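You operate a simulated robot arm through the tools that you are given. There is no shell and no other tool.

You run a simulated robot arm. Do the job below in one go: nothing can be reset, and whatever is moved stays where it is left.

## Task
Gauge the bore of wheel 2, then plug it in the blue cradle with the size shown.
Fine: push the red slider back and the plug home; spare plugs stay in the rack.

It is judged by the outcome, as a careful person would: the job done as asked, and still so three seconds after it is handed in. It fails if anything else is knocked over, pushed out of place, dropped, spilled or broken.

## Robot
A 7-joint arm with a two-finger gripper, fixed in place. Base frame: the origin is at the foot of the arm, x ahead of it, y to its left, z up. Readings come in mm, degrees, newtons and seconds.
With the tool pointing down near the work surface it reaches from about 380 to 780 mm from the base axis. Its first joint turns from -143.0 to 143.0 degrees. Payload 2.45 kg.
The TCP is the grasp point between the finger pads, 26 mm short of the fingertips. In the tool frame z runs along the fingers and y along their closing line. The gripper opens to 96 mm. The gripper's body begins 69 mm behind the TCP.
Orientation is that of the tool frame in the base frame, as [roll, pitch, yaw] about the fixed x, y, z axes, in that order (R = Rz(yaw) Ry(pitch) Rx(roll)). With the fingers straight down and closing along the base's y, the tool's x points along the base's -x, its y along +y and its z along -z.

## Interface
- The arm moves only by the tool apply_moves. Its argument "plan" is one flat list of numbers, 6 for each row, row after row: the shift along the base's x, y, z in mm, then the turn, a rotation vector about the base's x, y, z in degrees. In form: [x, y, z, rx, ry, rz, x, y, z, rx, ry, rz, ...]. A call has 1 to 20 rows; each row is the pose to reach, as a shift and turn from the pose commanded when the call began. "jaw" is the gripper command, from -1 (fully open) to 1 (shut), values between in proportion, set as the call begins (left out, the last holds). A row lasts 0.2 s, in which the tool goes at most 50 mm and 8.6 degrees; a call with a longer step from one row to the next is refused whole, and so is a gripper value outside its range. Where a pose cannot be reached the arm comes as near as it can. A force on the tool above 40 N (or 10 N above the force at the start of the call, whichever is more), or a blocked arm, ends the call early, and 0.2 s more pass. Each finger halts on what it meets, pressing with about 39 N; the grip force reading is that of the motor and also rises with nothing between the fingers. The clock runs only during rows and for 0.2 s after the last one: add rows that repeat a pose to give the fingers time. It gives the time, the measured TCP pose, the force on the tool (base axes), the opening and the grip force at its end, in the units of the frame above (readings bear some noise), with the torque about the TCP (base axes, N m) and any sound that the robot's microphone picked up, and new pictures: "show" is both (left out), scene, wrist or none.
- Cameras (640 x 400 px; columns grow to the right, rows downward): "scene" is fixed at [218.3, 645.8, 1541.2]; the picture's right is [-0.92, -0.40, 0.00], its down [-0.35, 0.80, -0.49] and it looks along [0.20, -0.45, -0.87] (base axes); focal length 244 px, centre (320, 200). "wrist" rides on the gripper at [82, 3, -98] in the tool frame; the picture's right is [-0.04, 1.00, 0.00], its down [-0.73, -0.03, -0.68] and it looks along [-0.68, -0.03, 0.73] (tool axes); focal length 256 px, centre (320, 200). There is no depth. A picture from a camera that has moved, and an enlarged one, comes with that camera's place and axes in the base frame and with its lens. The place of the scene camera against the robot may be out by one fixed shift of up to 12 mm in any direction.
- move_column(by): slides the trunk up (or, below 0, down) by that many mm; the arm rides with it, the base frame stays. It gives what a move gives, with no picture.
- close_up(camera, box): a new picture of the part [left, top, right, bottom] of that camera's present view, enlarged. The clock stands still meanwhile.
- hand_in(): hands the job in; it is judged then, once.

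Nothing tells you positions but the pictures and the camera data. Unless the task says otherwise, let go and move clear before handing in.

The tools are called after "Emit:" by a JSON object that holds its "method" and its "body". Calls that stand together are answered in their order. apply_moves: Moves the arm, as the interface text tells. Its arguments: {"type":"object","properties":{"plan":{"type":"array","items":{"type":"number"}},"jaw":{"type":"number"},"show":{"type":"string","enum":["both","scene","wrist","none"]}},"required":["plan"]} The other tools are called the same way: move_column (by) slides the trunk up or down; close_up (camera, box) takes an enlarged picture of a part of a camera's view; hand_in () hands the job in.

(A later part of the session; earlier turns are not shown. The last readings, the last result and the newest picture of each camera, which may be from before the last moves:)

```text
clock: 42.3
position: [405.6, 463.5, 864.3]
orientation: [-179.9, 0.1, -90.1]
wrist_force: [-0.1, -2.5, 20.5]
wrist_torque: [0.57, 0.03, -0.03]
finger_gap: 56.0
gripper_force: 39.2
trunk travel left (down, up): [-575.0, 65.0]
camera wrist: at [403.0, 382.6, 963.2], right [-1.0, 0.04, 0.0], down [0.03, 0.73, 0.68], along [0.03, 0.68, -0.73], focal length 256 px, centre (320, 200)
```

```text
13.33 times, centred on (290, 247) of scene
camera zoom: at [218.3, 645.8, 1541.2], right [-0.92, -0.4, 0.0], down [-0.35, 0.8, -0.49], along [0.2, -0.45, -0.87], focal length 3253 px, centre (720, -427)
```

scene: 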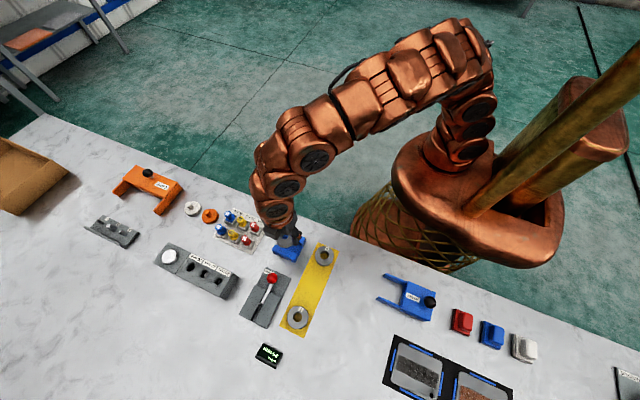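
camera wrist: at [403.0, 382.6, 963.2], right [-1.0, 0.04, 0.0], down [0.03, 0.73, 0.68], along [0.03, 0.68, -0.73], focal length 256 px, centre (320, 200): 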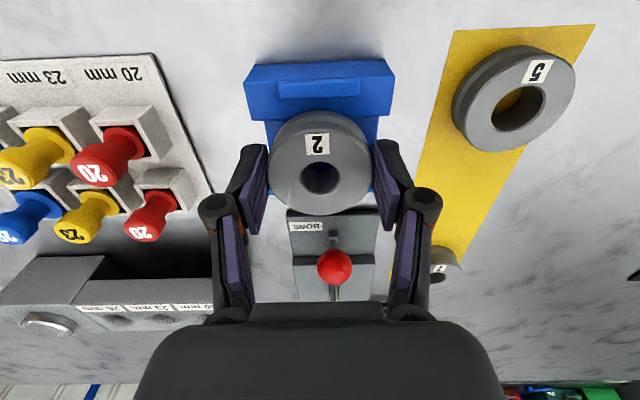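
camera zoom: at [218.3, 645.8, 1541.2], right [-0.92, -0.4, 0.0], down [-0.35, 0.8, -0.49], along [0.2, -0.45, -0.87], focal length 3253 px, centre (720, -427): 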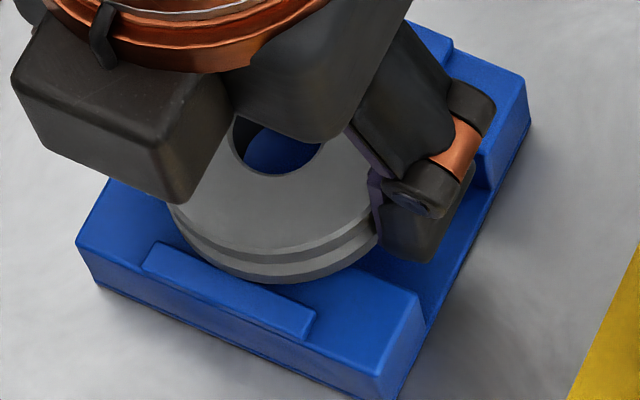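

The wheel appears to be resting flat on the rails inside the lips, so the rail top is just a little higher than I estimated. I'll ease off the pressing and release gently.

Emit:
{"method": "apply_moves", "body": {"plan": [0, 0, 1.5, 0, 0, 0, 0, 0, 1.5, 0, 0, 0], "show": "none"}}

Emit:
{"method": "apply_moves", "body": {"plan": [0, 0, 0, 0, 0, 0, 0, 0, 0, 0, 0, 0, 0, 0, 0, 0, 0, 0], "jaw": -0.5, "show": "wrist"}}

Emit:
{"method": "close_up", "body": {"camera": "scene", "box": [275, 232, 305, 262]}}

```text
clock: 42.9
position: [405.3, 464.1, 864.0]
orientation: [-180.0, -0.1, -90.0]
wrist_force: [3.9, -0.1, 8.1]
wrist_torque: [0.34, -0.18, -0.11]
finger_gap: 55.6
gripper_force: 39.2
trunk travel left (down, up): [-575.0, 65.0]
```

```text
clock: 43.7
position: [405.3, 463.2, 863.6]
orientation: [180.0, 0.0, -90.0]
wrist_force: [-0.2, -0.3, -0.4]
wrist_torque: [-0.04, 0.0, -0.02]
finger_gap: 72.1
gripper_force: 0.0
trunk travel left (down, up): [-575.0, 65.0]
camera wrist: at [402.7, 383.1, 963.5], right [-1.0, 0.04, 0.0], down [0.03, 0.73, 0.68], along [0.03, 0.68, -0.73], focal length 256 px, centre (320, 200)
```

wrist: 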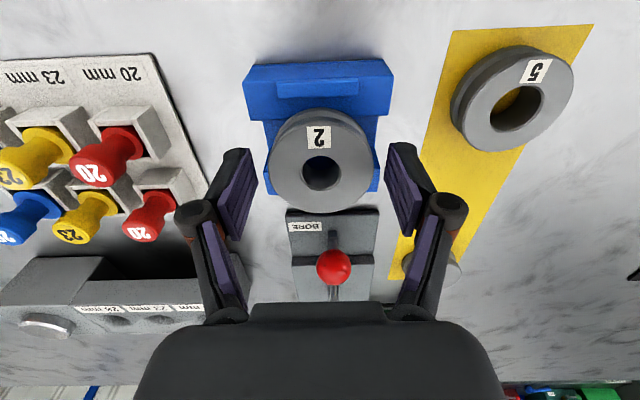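

```text
13.33 times, centred on (290, 247) of scene
camera zoom: at [218.3, 645.8, 1541.2], right [-0.92, -0.4, 0.0], down [-0.35, 0.8, -0.49], along [0.2, -0.45, -0.87], focal length 3253 px, centre (720, -427)
```

zoom: 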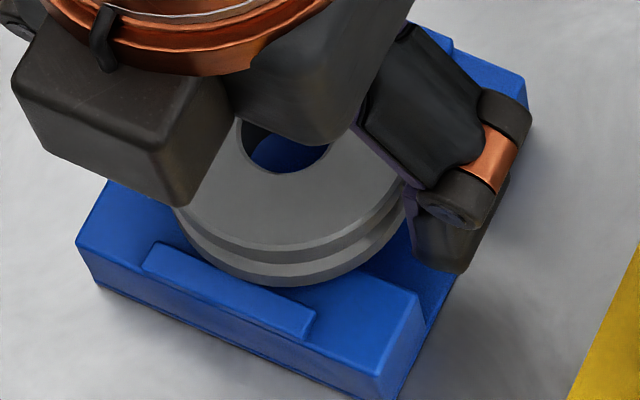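

The wheel settled a few millimetres on release. I'll lift clear and check that it lies level between the lips.

Emit:
{"method": "apply_moves", "body": {"plan": [0, 0, 20, 0, 0, 0, 0, 0, 55, 0, 0, 0, 0, -30, 75, 0, 0, 0, 0, -60, 75, 0, 0, 0, 0, -60, 75, 0, 0, 0], "show": "wrist"}}

Emit:
{"method": "close_up", "body": {"camera": "wrist", "box": [265, 90, 375, 200]}}

Emit:
{"method": "close_up", "body": {"camera": "scene", "box": [270, 225, 310, 265]}}

```text
clock: 44.9
position: [404.0, 403.8, 940.2]
orientation: [-180.0, -0.1, -90.0]
wrist_force: [0.9, -0.1, -0.1]
wrist_torque: [-0.03, 0.03, 0.01]
finger_gap: 72.2
gripper_force: 0.0
trunk travel left (down, up): [-575.0, 65.0]
camera wrist: at [401.4, 323.6, 1039.8], right [-1.0, 0.04, 0.0], down [0.03, 0.73, 0.68], along [0.03, 0.68, -0.73], focal length 256 px, centre (320, 200)
```

wrist: 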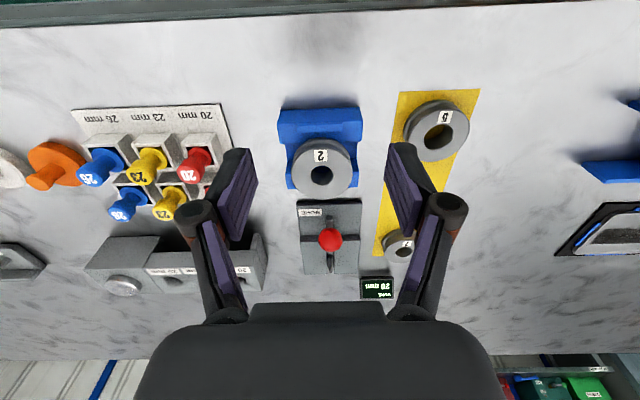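

```text
3.64 times, centred on (320, 145) of wrist
camera zoom: at [401.4, 323.6, 1039.8], right [-1.0, 0.04, 0.0], down [0.03, 0.73, 0.68], along [0.03, 0.68, -0.73], focal length 931 px, centre (320, 400)
```

zoom: 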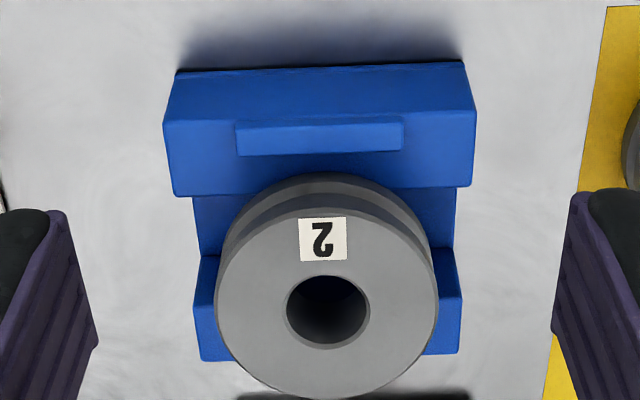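

```text
10.00 times, centred on (290, 245) of scene
camera zoom: at [218.3, 645.8, 1541.2], right [-0.92, -0.4, 0.0], down [-0.35, 0.8, -0.49], along [0.2, -0.45, -0.87], focal length 2440 px, centre (620, -250)
```

zoom: 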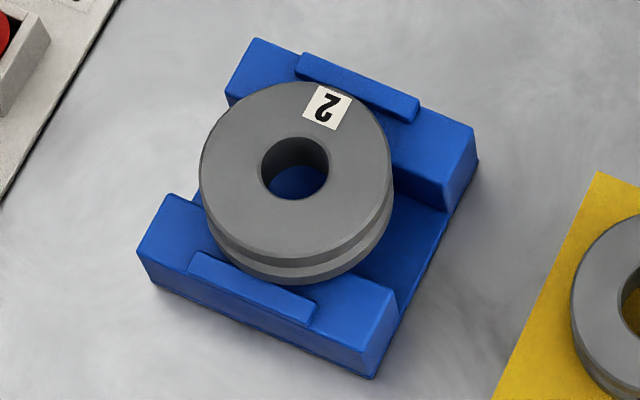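

Emit:
{"method": "close_up", "body": {"camera": "scene", "box": [278, 240, 304, 262]}}

Emit:
{"method": "close_up", "body": {"camera": "wrist", "box": [275, 115, 365, 205]}}

```text
16.00 times, centred on (291, 251) of scene
camera zoom: at [218.3, 645.8, 1541.2], right [-0.92, -0.4, 0.0], down [-0.35, 0.8, -0.49], along [0.2, -0.45, -0.87], focal length 3904 px, centre (784, -616)
```

zoom: 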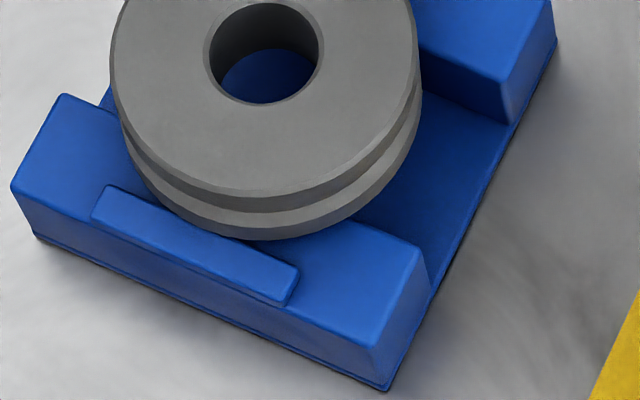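

```text
4.44 times, centred on (320, 160) of wrist
camera zoom: at [401.4, 323.6, 1039.8], right [-1.0, 0.04, 0.0], down [0.03, 0.73, 0.68], along [0.03, 0.68, -0.73], focal length 1138 px, centre (320, 378)
```

zoom: 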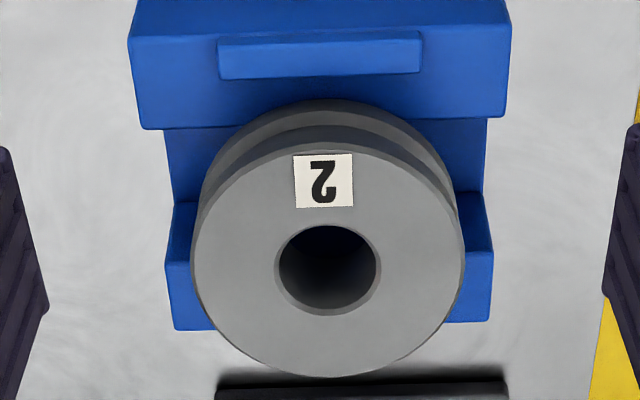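

The wheel lies flat on the rails between the lips, with its bore at about (405.2, 468.3) and top z≈852. Next I'm moving over the near red 20 plug with the jaws narrowed so they clear its neighbours.

Emit:
{"method": "apply_moves", "body": {"plan": [30, 10, 0, 0, 0, 0, 60, 20, 0, 0, 0, 0, 90, 30, 0, 0, 0, 0, 120.4, 44, 0, 0, 0, 0, 120.4, 54, -5, 0, 0, 0, 120.4, 54, -5, 0, 0, 0], "jaw": 0.25, "show": "wrist"}}

Emit:
{"method": "close_up", "body": {"camera": "wrist", "box": [260, 60, 380, 180]}}

```text
clock: 46.3
position: [526.2, 457.3, 935.8]
orientation: [180.0, -0.1, -90.1]
wrist_force: [0.3, -0.4, -0.4]
wrist_torque: [0.01, 0.01, 0.04]
finger_gap: 36.1
gripper_force: 0.1
trunk travel left (down, up): [-575.0, 65.0]
camera wrist: at [523.0, 377.4, 1035.1], right [-1.0, 0.04, 0.0], down [0.03, 0.73, 0.68], along [0.03, 0.68, -0.73], focal length 256 px, centre (320, 200)
```

wrist: 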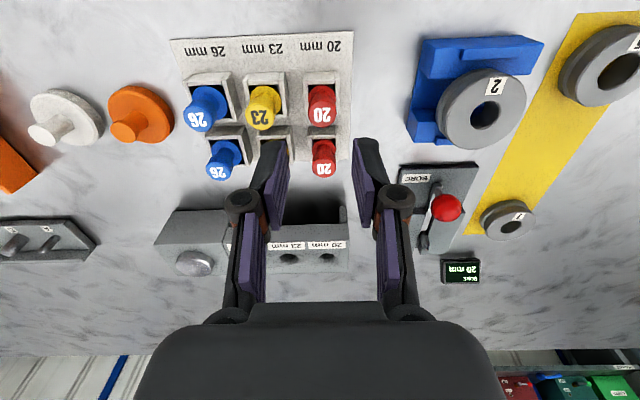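

```text
3.33 times, centred on (320, 120) of wrist
camera zoom: at [523.0, 377.4, 1035.1], right [-1.0, 0.04, 0.0], down [0.03, 0.73, 0.68], along [0.03, 0.68, -0.73], focal length 853 px, centre (320, 467)
```

zoom: 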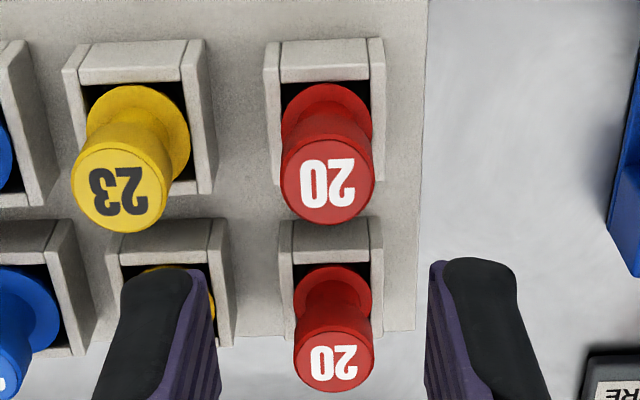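

The near red plug's handle top is at (524.5, 457.6). I'll descend partway and verify alignment between the fingers.

Emit:
{"method": "apply_moves", "body": {"plan": [-1.5, -0.7, -20, 0, 0, 0, -1.5, -0.7, -40, 0, 0, 0, -1.5, -0.7, -48, 0, 0, 0, -1.5, -0.7, -48, 0, 0, 0], "show": "wrist"}}

Emit:
{"method": "close_up", "body": {"camera": "wrist", "box": [250, 100, 390, 240]}}

Emit:
{"method": "close_up", "body": {"camera": "scene", "box": [230, 205, 275, 255]}}

```text
clock: 47.3
position: [523.6, 455.9, 886.7]
orientation: [179.8, 0.1, -90.1]
wrist_force: [-0.1, -0.3, 0.4]
wrist_torque: [0.0, -0.02, -0.02]
finger_gap: 35.7
gripper_force: 0.0
trunk travel left (down, up): [-575.0, 65.0]
camera wrist: at [520.4, 375.4, 986.3], right [-1.0, 0.04, 0.0], down [0.03, 0.73, 0.68], along [0.03, 0.68, -0.73], focal length 256 px, centre (320, 200)
```

wrist: 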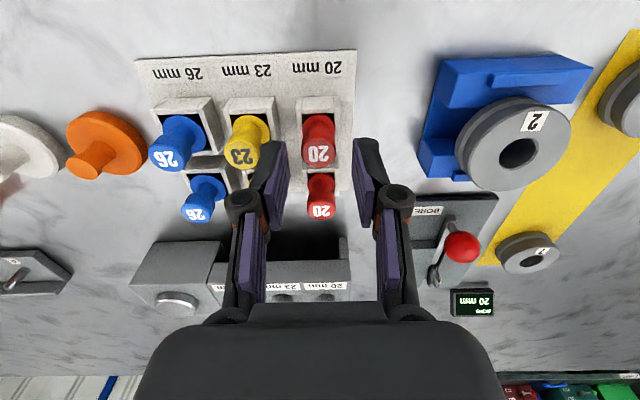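

```text
2.86 times, centred on (320, 170) of wrist
camera zoom: at [520.4, 375.4, 986.3], right [-1.0, 0.04, 0.0], down [0.03, 0.73, 0.68], along [0.03, 0.68, -0.73], focal length 731 px, centre (320, 286)
```

zoom: 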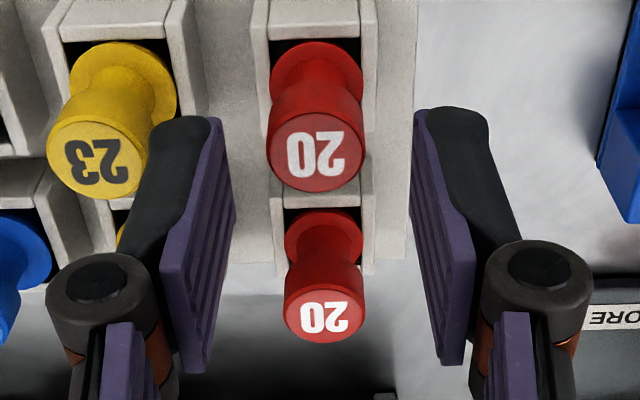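

```text
8.00 times, centred on (252, 230) of scene
camera zoom: at [218.3, 645.8, 1541.2], right [-0.92, -0.4, 0.0], down [-0.35, 0.8, -0.49], along [0.2, -0.45, -0.87], focal length 1952 px, centre (860, -40)
```

zoom: 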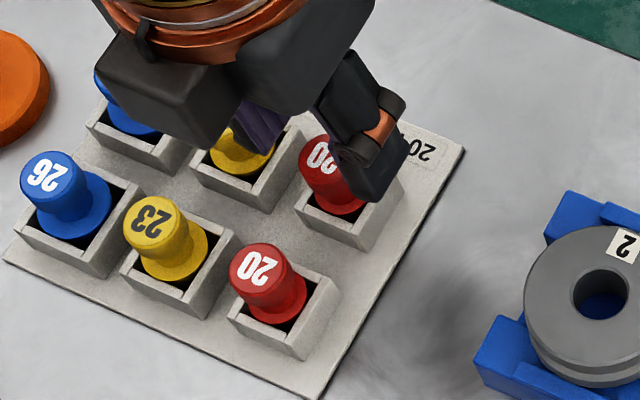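

Alignment is good apart from about 1.2 mm in x. I'll descend so the fingertips stay just above the flange, then close on the handle.

Emit:
{"method": "apply_moves", "body": {"plan": [1.2, 0, -10, 0, 0, 0, 1.2, 0, -20, 0, 0, 0, 1.2, 0, -26, 0, 0, 0, 1.2, 0, -26, 0, 0, 0], "show": "wrist"}}

Emit:
{"method": "close_up", "body": {"camera": "wrist", "box": [250, 100, 390, 240]}}

Emit:
{"method": "close_up", "body": {"camera": "scene", "box": [230, 205, 275, 255]}}

```text
clock: 48.3
position: [522.8, 456.4, 859.3]
orientation: [-179.9, 0.0, -89.9]
wrist_force: [0.1, -0.1, 0.3]
wrist_torque: [-0.03, 0.0, 0.0]
finger_gap: 36.0
gripper_force: 0.1
trunk travel left (down, up): [-575.0, 65.0]
camera wrist: at [520.9, 375.7, 959.2], right [-1.0, 0.04, 0.0], down [0.03, 0.73, 0.68], along [0.03, 0.68, -0.73], focal length 256 px, centre (320, 200)
```

wrist: 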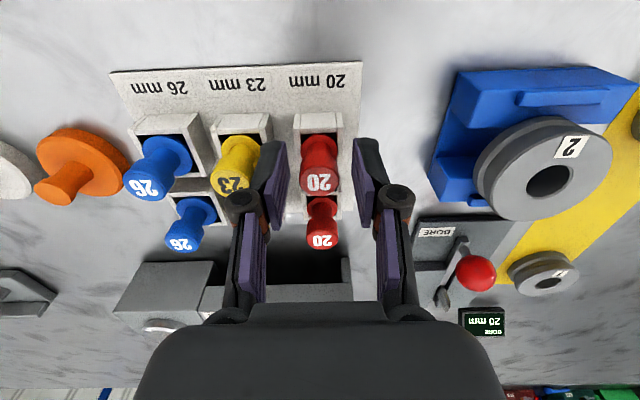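

```text
2.86 times, centred on (320, 170) of wrist
camera zoom: at [520.9, 375.7, 959.2], right [-1.0, 0.04, 0.0], down [0.03, 0.73, 0.68], along [0.03, 0.68, -0.73], focal length 731 px, centre (320, 286)
```

zoom: 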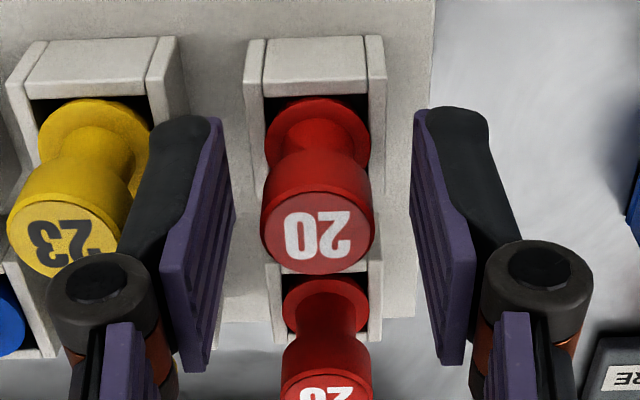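

```text
8.00 times, centred on (252, 230) of scene
camera zoom: at [218.3, 645.8, 1541.2], right [-0.92, -0.4, 0.0], down [-0.35, 0.8, -0.49], along [0.2, -0.45, -0.87], focal length 1952 px, centre (860, -40)
```

zoom: 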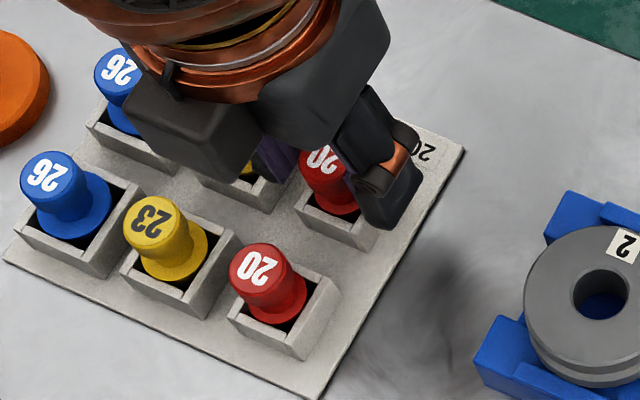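

The fingers straddle the handle without touching anything. Closing on the plug now.

Emit:
{"method": "apply_moves", "body": {"plan": [0.6, 0.5, 0, 0, 0, 0, 0.6, 0.5, 0, 0, 0, 0, 0.6, 0.5, 0, 0, 0, 0, 0.6, 0.5, 0, 0, 0, 0], "jaw": 1, "show": "wrist"}}

Emit:
{"method": "close_up", "body": {"camera": "wrist", "box": [250, 100, 390, 240]}}

```text
clock: 49.3
position: [524.4, 457.6, 860.5]
orientation: [180.0, 0.0, -90.0]
wrist_force: [-1.4, -0.8, -0.6]
wrist_torque: [-0.06, 0.06, 0.01]
finger_gap: 17.7
gripper_force: 39.2
trunk travel left (down, up): [-575.0, 65.0]
camera wrist: at [521.7, 375.8, 960.0], right [-1.0, 0.04, 0.0], down [0.03, 0.73, 0.68], along [0.03, 0.68, -0.73], focal length 256 px, centre (320, 200)
```

wrist: 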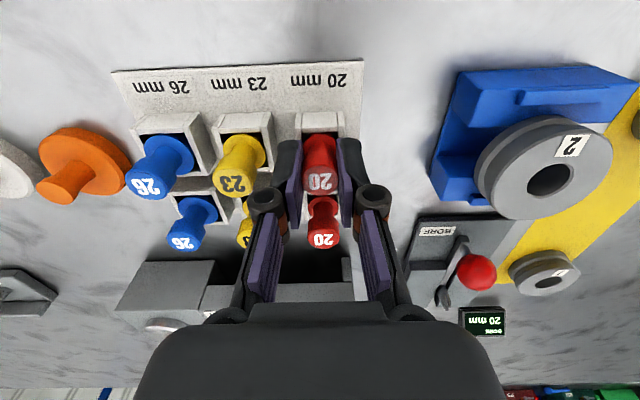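

```text
2.86 times, centred on (320, 170) of wrist
camera zoom: at [521.7, 375.8, 960.0], right [-1.0, 0.04, 0.0], down [0.03, 0.73, 0.68], along [0.03, 0.68, -0.73], focal length 731 px, centre (320, 286)
```

zoom: 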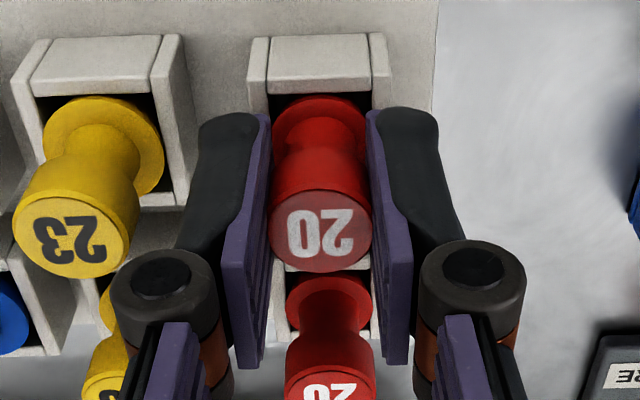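

The plug is gripped at 17.7 mm. Lifting it straight out of its socket.

Emit:
{"method": "apply_moves", "body": {"plan": [0, 0, 5, 0, 0, 0, 0, 0, 15, 0, 0, 0, 0, 0, 35, 0, 0, 0, 0, 0, 60, 0, 0, 0, 0, 0, 80, 0, 0, 0, 0, 0, 80, 0, 0, 0], "show": "both"}}

Emit:
{"method": "close_up", "body": {"camera": "wrist", "box": [250, 80, 390, 240]}}

Emit:
{"method": "close_up", "body": {"camera": "scene", "box": [210, 190, 290, 260]}}

```text
clock: 50.7
position: [525.0, 457.7, 940.5]
orientation: [179.9, 0.0, -90.0]
wrist_force: [0.6, 0.5, 0.2]
wrist_torque: [-0.02, 0.01, 0.04]
finger_gap: 18.0
gripper_force: 38.9
trunk travel left (down, up): [-575.0, 65.0]
camera wrist: at [521.9, 375.9, 1040.1], right [-1.0, 0.04, 0.0], down [0.03, 0.73, 0.68], along [0.03, 0.68, -0.73], focal length 256 px, centre (320, 200)
```

scene: 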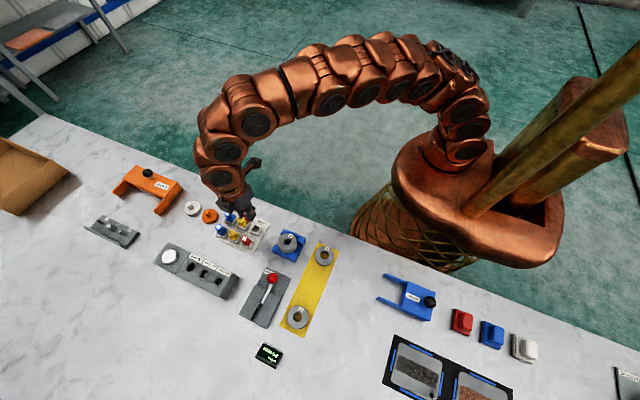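
wrist: 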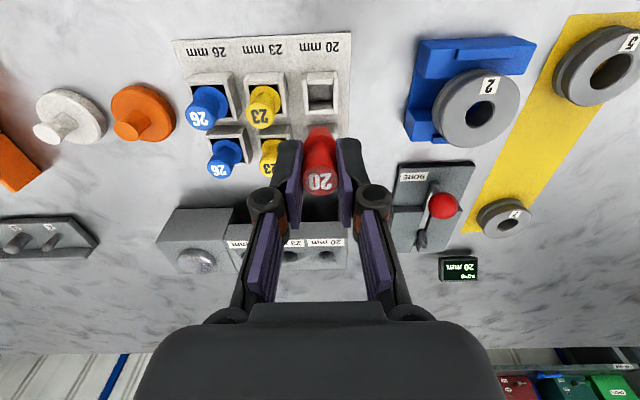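

```text
2.50 times, centred on (320, 160) of wrist
camera zoom: at [521.9, 375.9, 1040.1], right [-1.0, 0.04, 0.0], down [0.03, 0.73, 0.68], along [0.03, 0.68, -0.73], focal length 640 px, centre (320, 300)
```

zoom: 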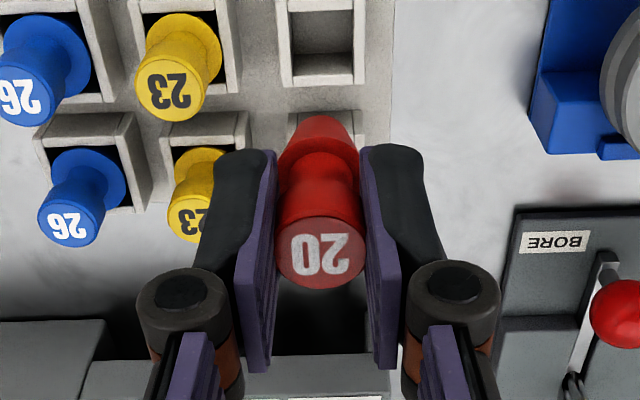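

```text
5.71 times, centred on (250, 225) of scene
camera zoom: at [218.3, 645.8, 1541.2], right [-0.92, -0.4, 0.0], down [-0.35, 0.8, -0.49], along [0.2, -0.45, -0.87], focal length 1394 px, centre (720, 57)
```

zoom: 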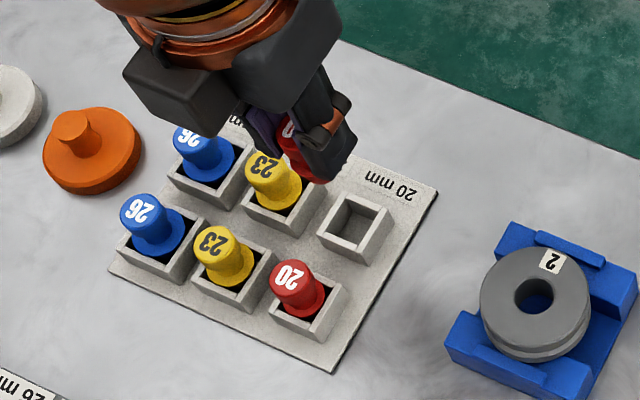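

The plug is out and its tapered lower end is visible. I'll double-check the wheel's bore position from here before carrying it over.

Emit:
{"method": "close_up", "body": {"camera": "wrist", "box": [390, 20, 570, 190]}}

```text
2.35 times, centred on (480, 105) of wrist
camera zoom: at [521.9, 375.9, 1040.1], right [-1.0, 0.04, 0.0], down [0.03, 0.73, 0.68], along [0.03, 0.68, -0.73], focal length 602 px, centre (-56, 424)
```

zoom: 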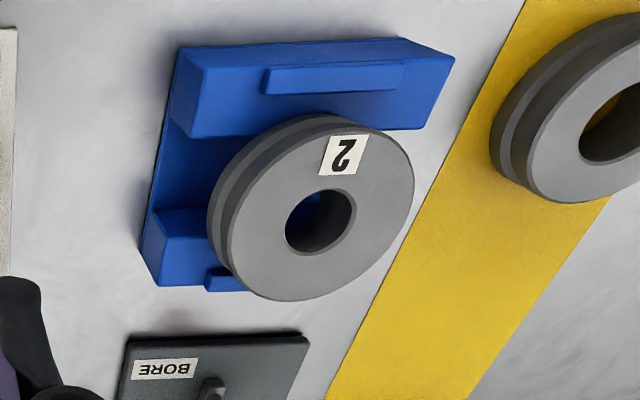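

To fix the bore accurately, I'll stop slightly beyond the wheel, where the camera looks almost straight down on it with nothing in the way.

Emit:
{"method": "apply_moves", "body": {"plan": [-40, 11, 0, 0, 0, 0, -80, 22, 0, 0, 0, 0, -120, 34, 0, 0, 0, 0, -120, 34, 0, 0, 0, 0], "show": "wrist"}}

Emit:
{"method": "close_up", "body": {"camera": "wrist", "box": [260, 10, 380, 130]}}

```text
clock: 51.7
position: [406.1, 491.7, 939.6]
orientation: [-180.0, 0.0, -90.0]
wrist_force: [0.3, 0.7, -0.4]
wrist_torque: [-0.02, 0.02, -0.03]
finger_gap: 18.0
gripper_force: 38.7
trunk travel left (down, up): [-575.0, 65.0]
camera wrist: at [401.9, 410.0, 1039.2], right [-1.0, 0.04, 0.0], down [0.03, 0.73, 0.68], along [0.03, 0.68, -0.73], focal length 256 px, centre (320, 200)
```

wrist: 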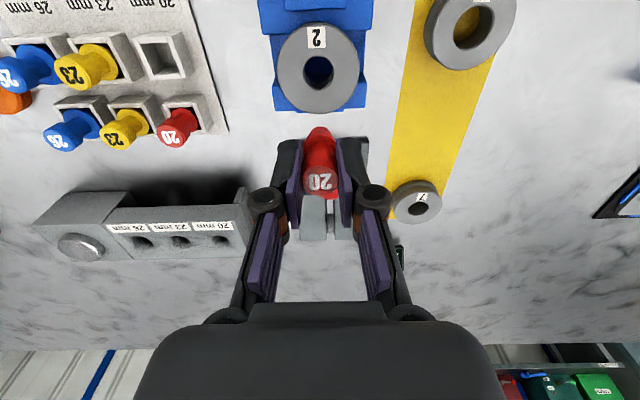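

```text
3.33 times, centred on (320, 70) of wrist
camera zoom: at [401.9, 410.0, 1039.2], right [-1.0, 0.04, 0.0], down [0.03, 0.73, 0.68], along [0.03, 0.68, -0.73], focal length 853 px, centre (320, 633)
```

zoom: 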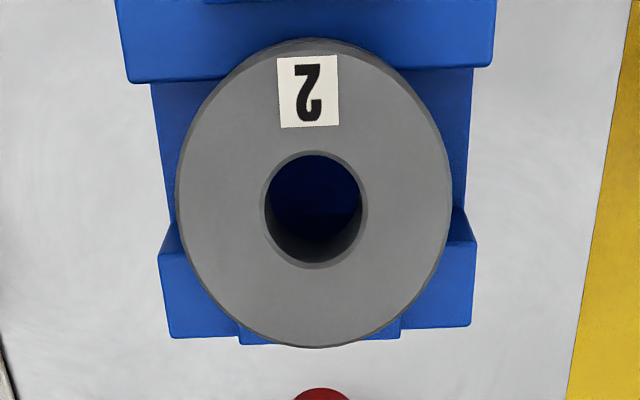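

The bore is about 26.3 mm toward -y from the plug in the tool frame and aligned in x. I'll shift back over it and lower until the tip is just above the wheel.

Emit:
{"method": "apply_moves", "body": {"plan": [0.1, -13, 0, 0, 0, 0, 0.1, -26.4, 0, 0, 0, 0, 0.1, -26.4, -18, 0, 0, 0, 0.1, -26.4, -34, 0, 0, 0, 0.1, -26.4, -34, 0, 0, 0], "show": "both"}}

Emit:
{"method": "close_up", "body": {"camera": "wrist", "box": [250, 80, 390, 240]}}

Emit:
{"method": "close_up", "body": {"camera": "scene", "box": [265, 220, 315, 265]}}

```text
clock: 52.9
position: [404.9, 465.4, 907.0]
orientation: [180.0, 0.0, -90.0]
wrist_force: [-0.1, -0.6, -0.9]
wrist_torque: [-0.04, 0.03, 0.01]
finger_gap: 17.8
gripper_force: 39.5
trunk travel left (down, up): [-575.0, 65.0]
camera wrist: at [402.5, 383.8, 1006.1], right [-1.0, 0.04, 0.0], down [0.03, 0.73, 0.68], along [0.03, 0.68, -0.73], focal length 256 px, centre (320, 200)
```

scene: 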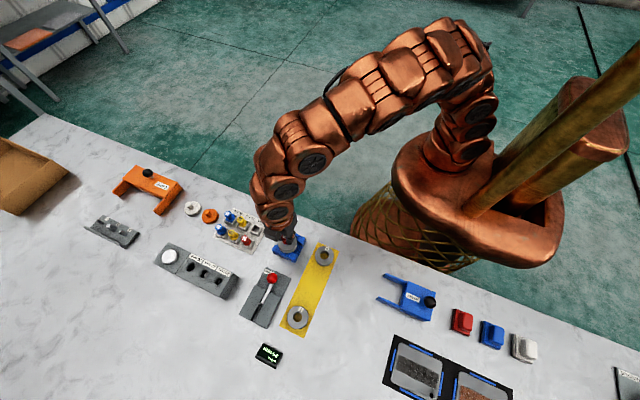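
wrist: 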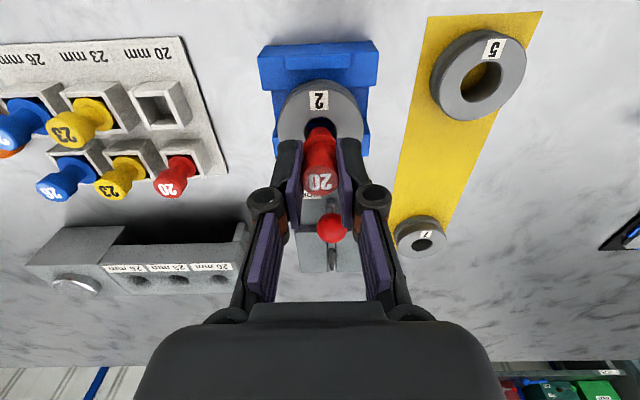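

```text
2.50 times, centred on (320, 160) of wrist
camera zoom: at [402.5, 383.8, 1006.1], right [-1.0, 0.04, 0.0], down [0.03, 0.73, 0.68], along [0.03, 0.68, -0.73], focal length 640 px, centre (320, 300)
```

zoom: 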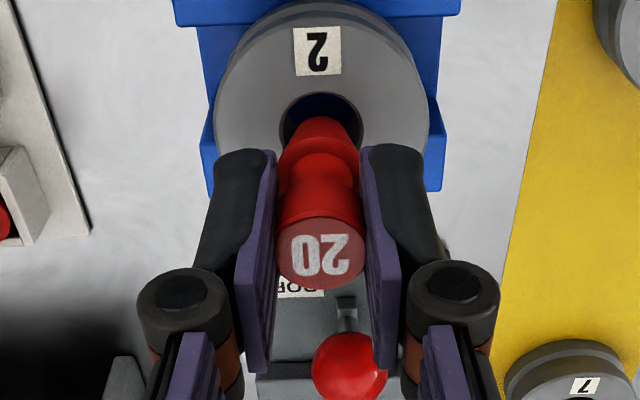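

```text
8.89 times, centred on (290, 242) of scene
camera zoom: at [218.3, 645.8, 1541.2], right [-0.92, -0.4, 0.0], down [-0.35, 0.8, -0.49], along [0.2, -0.45, -0.87], focal length 2169 px, centre (587, -178)
```

zoom: 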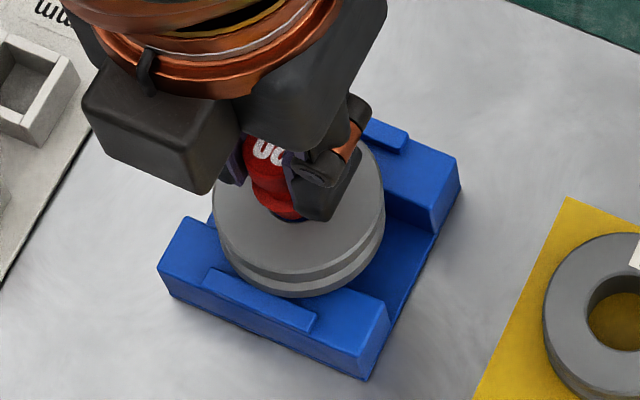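

The plug tip is right over the bore. I'll nudge by (-0.2, +0.5) and lower gently, watching the force.

Emit:
{"method": "apply_moves", "body": {"plan": [-0.2, 0.5, -3, 0, 0, 0, -0.2, 0.5, -6, 0, 0, 0, -0.2, 0.5, -9, 0, 0, 0], "show": "wrist"}}

Emit:
{"method": "close_up", "body": {"camera": "wrist", "box": [250, 80, 390, 240]}}

Emit:
{"method": "close_up", "body": {"camera": "scene", "box": [265, 220, 315, 265]}}

```text
clock: 53.7
position: [405.0, 465.5, 898.5]
orientation: [180.0, 0.0, -90.0]
wrist_force: [-0.2, -2.8, 1.5]
wrist_torque: [-0.05, -0.02, -0.04]
finger_gap: 17.8
gripper_force: 38.9
trunk travel left (down, up): [-575.0, 65.0]
camera wrist: at [402.3, 384.2, 997.2], right [-1.0, 0.04, 0.0], down [0.03, 0.73, 0.68], along [0.03, 0.68, -0.73], focal length 256 px, centre (320, 200)
```

wrist: 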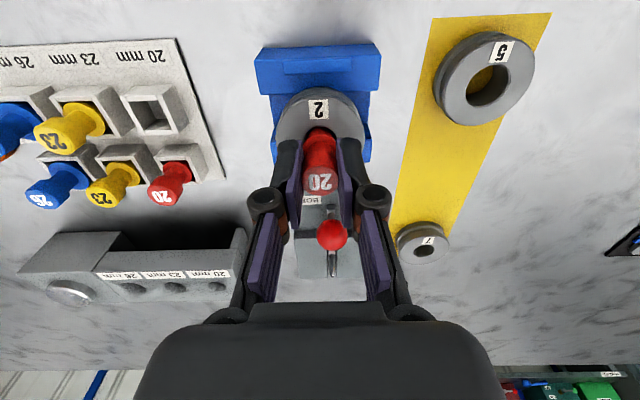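

```text
2.50 times, centred on (320, 160) of wrist
camera zoom: at [402.3, 384.2, 997.2], right [-1.0, 0.04, 0.0], down [0.03, 0.73, 0.68], along [0.03, 0.68, -0.73], focal length 640 px, centre (320, 300)
```

zoom: 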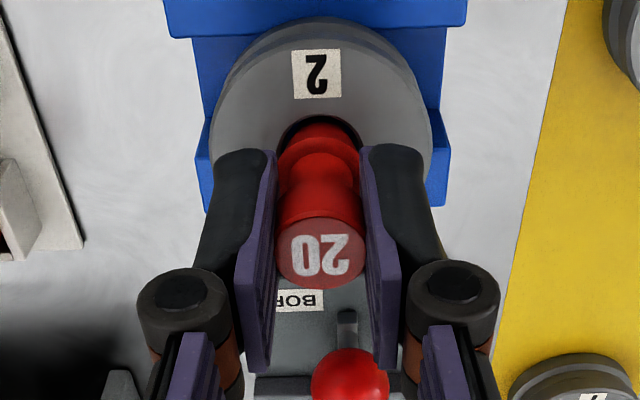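

```text
8.89 times, centred on (290, 242) of scene
camera zoom: at [218.3, 645.8, 1541.2], right [-0.92, -0.4, 0.0], down [-0.35, 0.8, -0.49], along [0.2, -0.45, -0.87], focal length 2169 px, centre (587, -178)
```

zoom: 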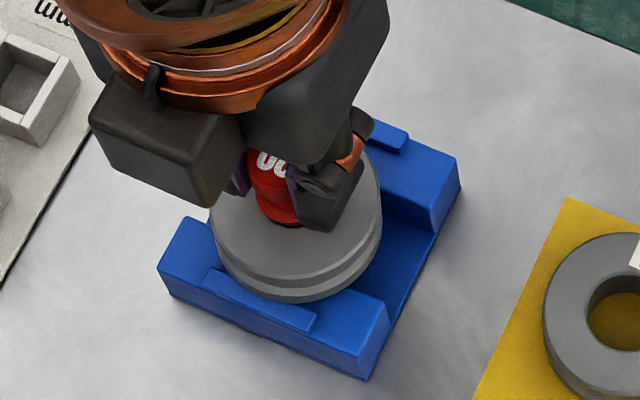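

The tip has entered the bore with only slight side force (-2.8 N in y). Easing back 0.5 mm in y and continuing down.

Emit:
{"method": "apply_moves", "body": {"plan": [0, -0.5, -1.5, 0, 0, 0, 0, -0.5, -3.5, 0, 0, 0, 0, -0.5, -5.5, 0, 0, 0, 0, -0.5, -7.5, 0, 0, 0], "show": "wrist"}}

Emit:
{"method": "close_up", "body": {"camera": "wrist", "box": [250, 80, 390, 240]}}

Emit:
{"method": "close_up", "body": {"camera": "scene", "box": [265, 220, 315, 265]}}

```text
clock: 54.7
position: [405.7, 465.4, 889.7]
orientation: [180.0, 0.0, -90.1]
wrist_force: [0.6, -0.1, -0.2]
wrist_torque: [-0.01, -0.02, 0.0]
finger_gap: 17.9
gripper_force: 38.7
trunk travel left (down, up): [-575.0, 65.0]
camera wrist: at [402.1, 384.2, 989.1], right [-1.0, 0.04, 0.0], down [0.03, 0.73, 0.68], along [0.03, 0.68, -0.73], focal length 256 px, centre (320, 200)
```

wrist: 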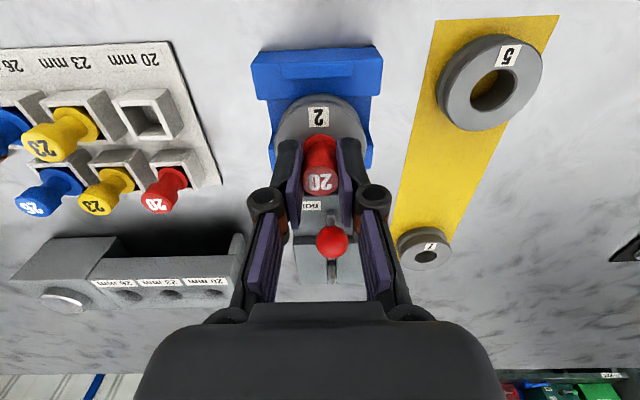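

```text
2.50 times, centred on (320, 160) of wrist
camera zoom: at [402.1, 384.2, 989.1], right [-1.0, 0.04, 0.0], down [0.03, 0.73, 0.68], along [0.03, 0.68, -0.73], focal length 640 px, centre (320, 300)
```

zoom: 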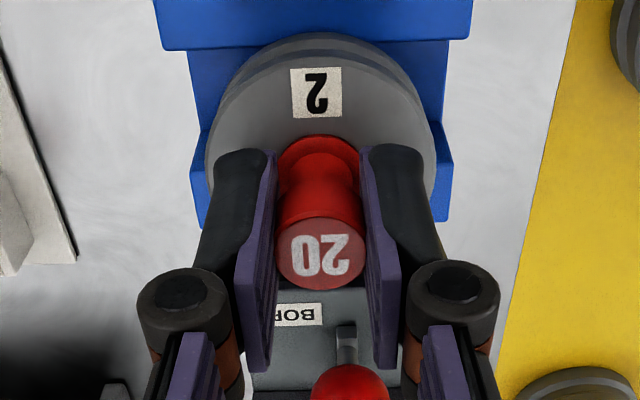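

```text
8.89 times, centred on (290, 242) of scene
camera zoom: at [218.3, 645.8, 1541.2], right [-0.92, -0.4, 0.0], down [-0.35, 0.8, -0.49], along [0.2, -0.45, -0.87], focal length 2169 px, centre (587, -178)
```

zoom: 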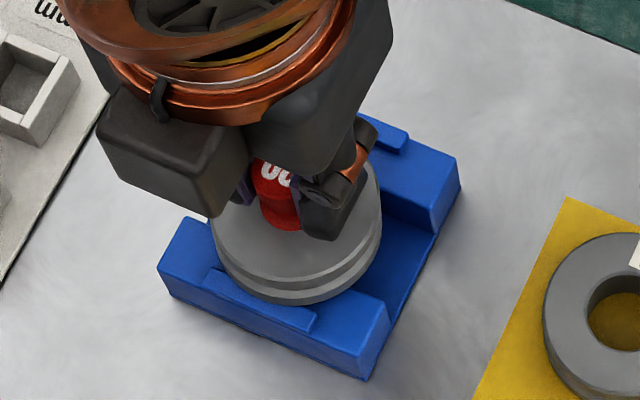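

The plug slides in freely and the flange is close to the wheel's face. Pressing down in small steps until it seats.

Emit:
{"method": "apply_moves", "body": {"plan": [0, 0, -1, 0, 0, 0, 0, 0, -2, 0, 0, 0, 0, 0, -3, 0, 0, 0, 0, 0, -4, 0, 0, 0], "show": "wrist"}}

Emit:
{"method": "close_up", "body": {"camera": "wrist", "box": [250, 80, 390, 240]}}

Emit:
{"method": "close_up", "body": {"camera": "scene", "box": [265, 220, 315, 265]}}

```text
clock: 55.7
position: [404.0, 464.8, 887.8]
orientation: [-179.9, 0.1, -89.9]
wrist_force: [1.9, 0.2, 19.7]
wrist_torque: [-0.01, -0.06, 0.01]
finger_gap: 18.0
gripper_force: 39.0
trunk travel left (down, up): [-575.0, 65.0]
camera wrist: at [401.6, 383.8, 986.9], right [-1.0, 0.04, 0.0], down [0.03, 0.73, 0.68], along [0.03, 0.68, -0.73], focal length 256 px, centre (320, 200)
```

wrist: 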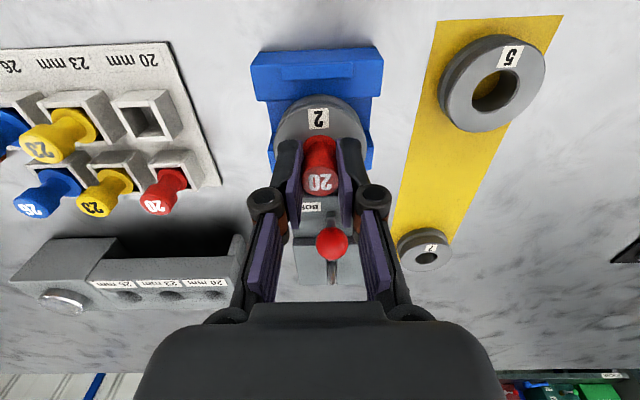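

```text
2.50 times, centred on (320, 160) of wrist
camera zoom: at [401.6, 383.8, 986.9], right [-1.0, 0.04, 0.0], down [0.03, 0.73, 0.68], along [0.03, 0.68, -0.73], focal length 640 px, centre (320, 300)
```

zoom: 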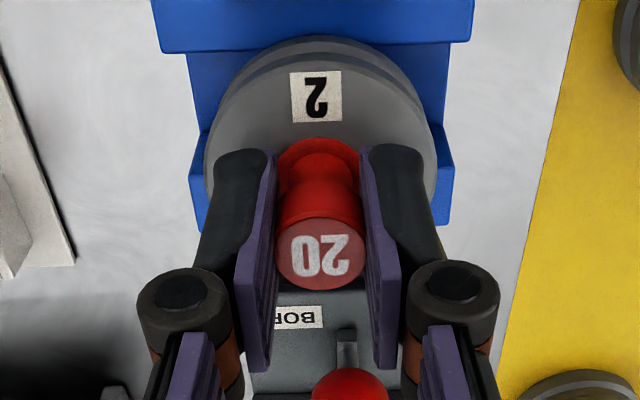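

```text
8.89 times, centred on (290, 242) of scene
camera zoom: at [218.3, 645.8, 1541.2], right [-0.92, -0.4, 0.0], down [-0.35, 0.8, -0.49], along [0.2, -0.45, -0.87], focal length 2169 px, centre (587, -178)
```

zoom: 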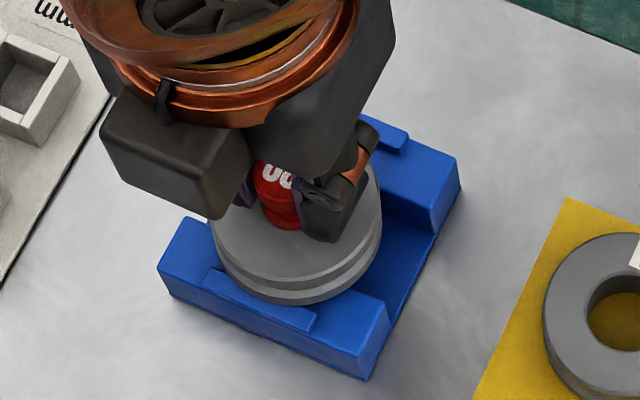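

Contact rose to about 20 N, right where the flange should seat. A slightly firmer press will make sure the plug is home.

Emit:
{"method": "apply_moves", "body": {"plan": [0, 0, -0.7, 0, 0, 0, 0, 0, -1.4, 0, 0, 0], "show": "none"}}

Emit:
{"method": "close_up", "body": {"camera": "wrist", "box": [285, 110, 355, 170]}}

Emit:
{"method": "close_up", "body": {"camera": "scene", "box": [278, 230, 302, 254]}}

```text
clock: 56.3
position: [404.2, 465.8, 886.3]
orientation: [-179.9, 0.2, -90.0]
wrist_force: [2.3, 0.6, 28.6]
wrist_torque: [0.02, -0.05, -0.01]
finger_gap: 17.5
gripper_force: 38.7
trunk travel left (down, up): [-575.0, 65.0]
```

```text
6.67 times, centred on (320, 140) of wrist
camera zoom: at [401.7, 384.0, 985.2], right [-1.0, 0.04, 0.0], down [0.03, 0.73, 0.68], along [0.03, 0.68, -0.73], focal length 1707 px, centre (320, 600)
```

zoom: 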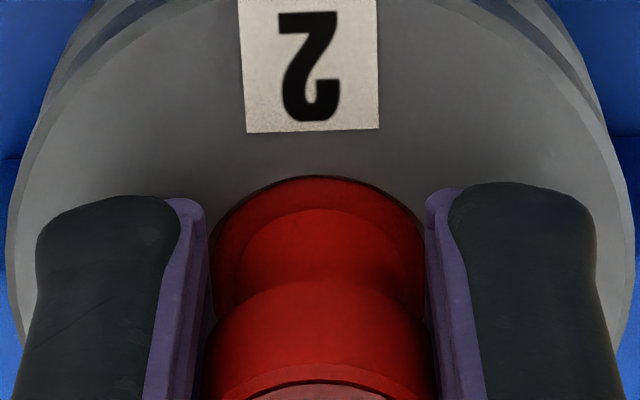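

```text
16.00 times, centred on (290, 242) of scene
camera zoom: at [218.3, 645.8, 1541.2], right [-0.92, -0.4, 0.0], down [-0.35, 0.8, -0.49], along [0.2, -0.45, -0.87], focal length 3904 px, centre (800, -472)
```

zoom: 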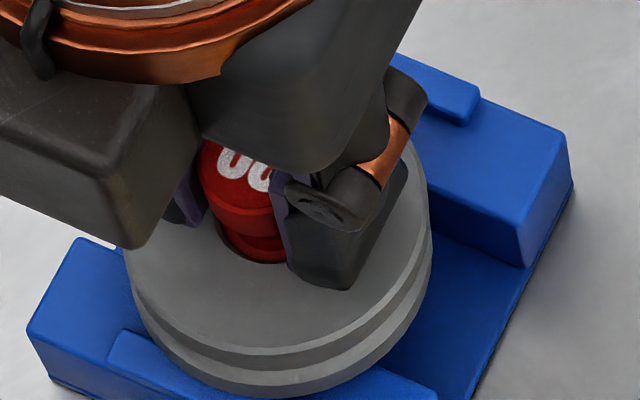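

I want a clear look at how the plug sits, so I'll ease off, let go and back away.

Emit:
{"method": "apply_moves", "body": {"plan": [0, 0, 2, 0, 0, 0, 0, 0, 2, 0, 0, 0], "show": "none"}}

Emit:
{"method": "apply_moves", "body": {"plan": [0, 0, 0, 0, 0, 0, 0, 0, 0, 0, 0, 0, 0, 0, 0, 0, 0, 0], "jaw": 0.25, "show": "none"}}

Emit:
{"method": "apply_moves", "body": {"plan": [0, 0, 15, 0, 0, 0, 0, 0, 45, 0, 0, 0, 0, 15, 55, 0, 0, 0, 0, 25, 55, 0, 0, 0, 0, 25, 55, 0, 0, 0], "show": "wrist"}}

Emit:
{"method": "close_up", "body": {"camera": "wrist", "box": [270, 20, 370, 120]}}

Emit:
{"method": "close_up", "body": {"camera": "scene", "box": [276, 228, 304, 256]}}

```text
clock: 56.9
position: [403.4, 464.3, 886.1]
orientation: [180.0, -0.2, -90.0]
wrist_force: [1.2, 2.7, 3.5]
wrist_torque: [0.07, -0.06, -0.01]
finger_gap: 17.7
gripper_force: 39.2
trunk travel left (down, up): [-575.0, 65.0]
```

```text
clock: 57.7
position: [405.1, 465.6, 886.5]
orientation: [-179.9, -0.1, -90.1]
wrist_force: [1.1, 0.7, 0.2]
wrist_torque: [0.03, 0.0, 0.01]
finger_gap: 36.2
gripper_force: 0.0
trunk travel left (down, up): [-575.0, 65.0]
```

```text
clock: 58.9
position: [404.5, 491.2, 941.4]
orientation: [-180.0, -0.1, -90.0]
wrist_force: [-0.2, -0.4, 0.5]
wrist_torque: [0.01, 0.0, -0.03]
finger_gap: 35.9
gripper_force: 0.1
trunk travel left (down, up): [-575.0, 65.0]
camera wrist: at [402.0, 409.0, 1040.9], right [-1.0, 0.04, 0.0], down [0.03, 0.73, 0.68], along [0.03, 0.68, -0.73], focal length 256 px, centre (320, 200)
```

wrist: 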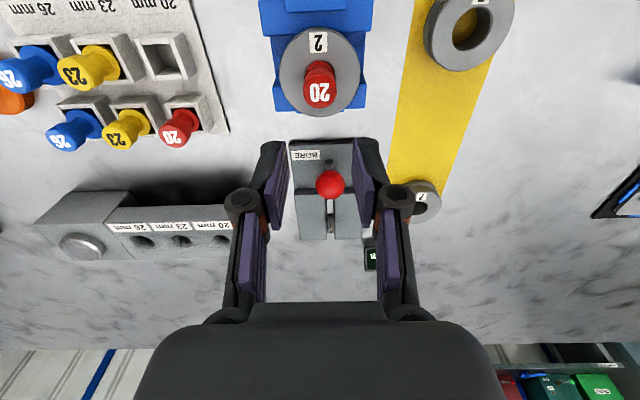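

```text
4.00 times, centred on (320, 70) of wrist
camera zoom: at [402.0, 409.0, 1040.9], right [-1.0, 0.04, 0.0], down [0.03, 0.73, 0.68], along [0.03, 0.68, -0.73], focal length 1024 px, centre (320, 720)
```

zoom: 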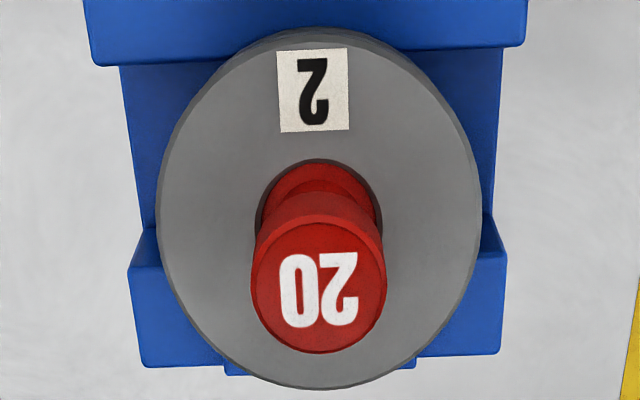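

```text
14.29 times, centred on (290, 242) of scene
camera zoom: at [218.3, 645.8, 1541.2], right [-0.92, -0.4, 0.0], down [-0.35, 0.8, -0.49], along [0.2, -0.45, -0.87], focal length 3486 px, centre (749, -400)
```

zoom: 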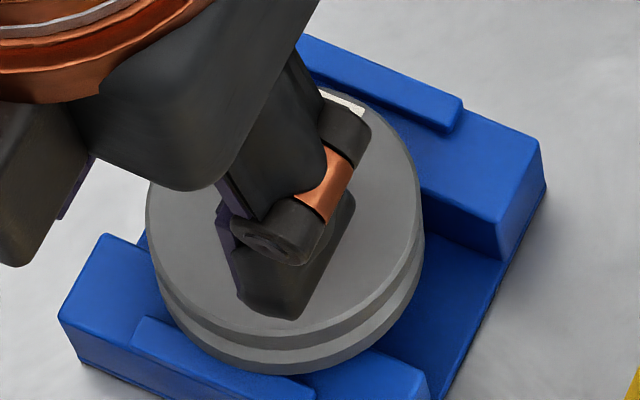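

The plug's body sits inside the bore rim, apparently about flush, but I can't judge the depth from above. I'll take a lower, more oblique look by tilting the wrist camera.

Emit:
{"method": "apply_moves", "body": {"plan": [0, -42, 0, 0, 0, 0, 0, -84, 0, 0, 0, 0, 0, -125, 0, 0, 0, 0, 1, -125, -15, 7, 0, 0, 2, -125, -35, 14, 0, 0, 3, -125, -55, 21, 0, 0, 3, -125, -65, 26, 0, 0, 3, -125, -65, 26, 0, 0], "show": "both"}}

Emit:
{"method": "close_up", "body": {"camera": "wrist", "box": [260, 120, 380, 220]}}

Emit:
{"method": "close_up", "body": {"camera": "scene", "box": [276, 228, 304, 256]}}

```text
clock: 60.7
position: [407.6, 365.7, 876.0]
orientation: [-179.9, 26.0, -90.0]
wrist_force: [-0.1, -0.7, -0.8]
wrist_torque: [0.02, -0.01, -0.01]
finger_gap: 35.9
gripper_force: 0.2
trunk travel left (down, up): [-575.0, 65.0]
camera wrist: at [405.1, 248.8, 929.9], right [-1.0, 0.04, 0.02], down [0.03, 0.36, 0.93], along [0.03, 0.93, -0.36], focal length 256 px, centre (320, 200)
```

scene: 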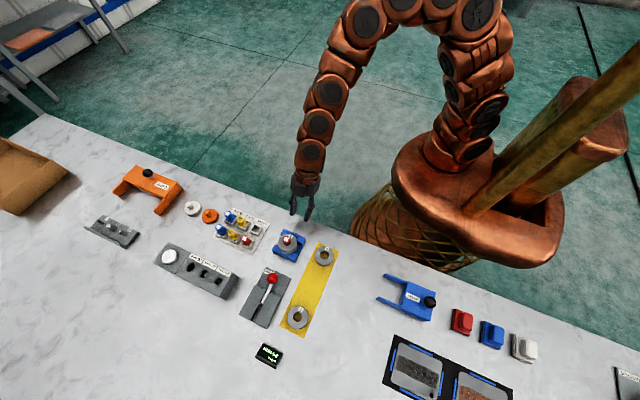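
wrist: 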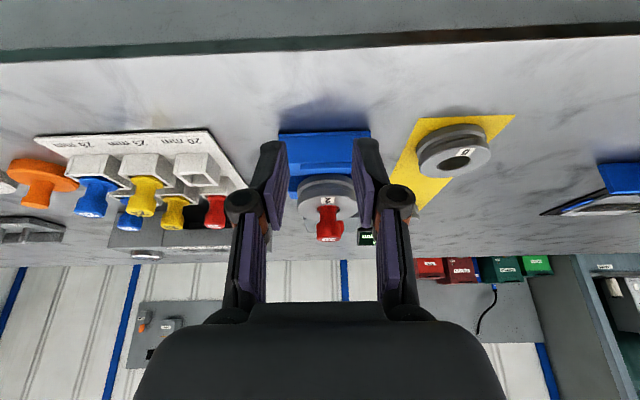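

```text
4.00 times, centred on (320, 170) of wrist
camera zoom: at [405.1, 248.8, 929.9], right [-1.0, 0.04, 0.02], down [0.03, 0.36, 0.93], along [0.03, 0.93, -0.36], focal length 1024 px, centre (320, 320)
```

zoom: 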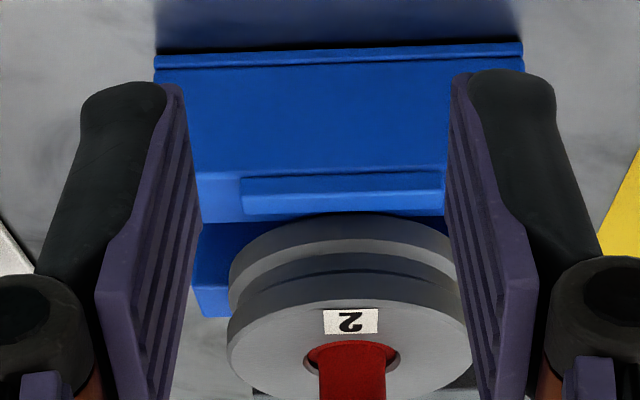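

```text
14.29 times, centred on (290, 242) of scene
camera zoom: at [218.3, 645.8, 1541.2], right [-0.92, -0.4, 0.0], down [-0.35, 0.8, -0.49], along [0.2, -0.45, -0.87], focal length 3486 px, centre (749, -400)
```

zoom: 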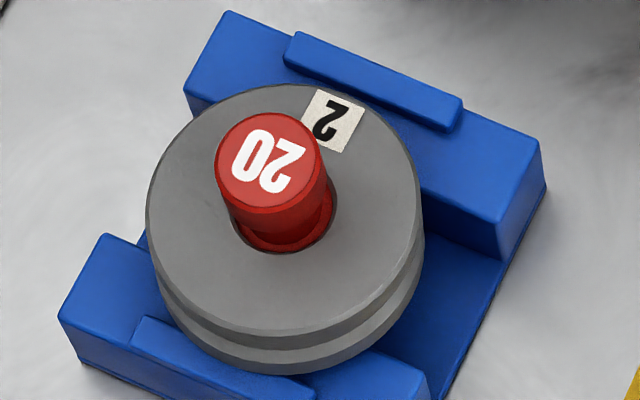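

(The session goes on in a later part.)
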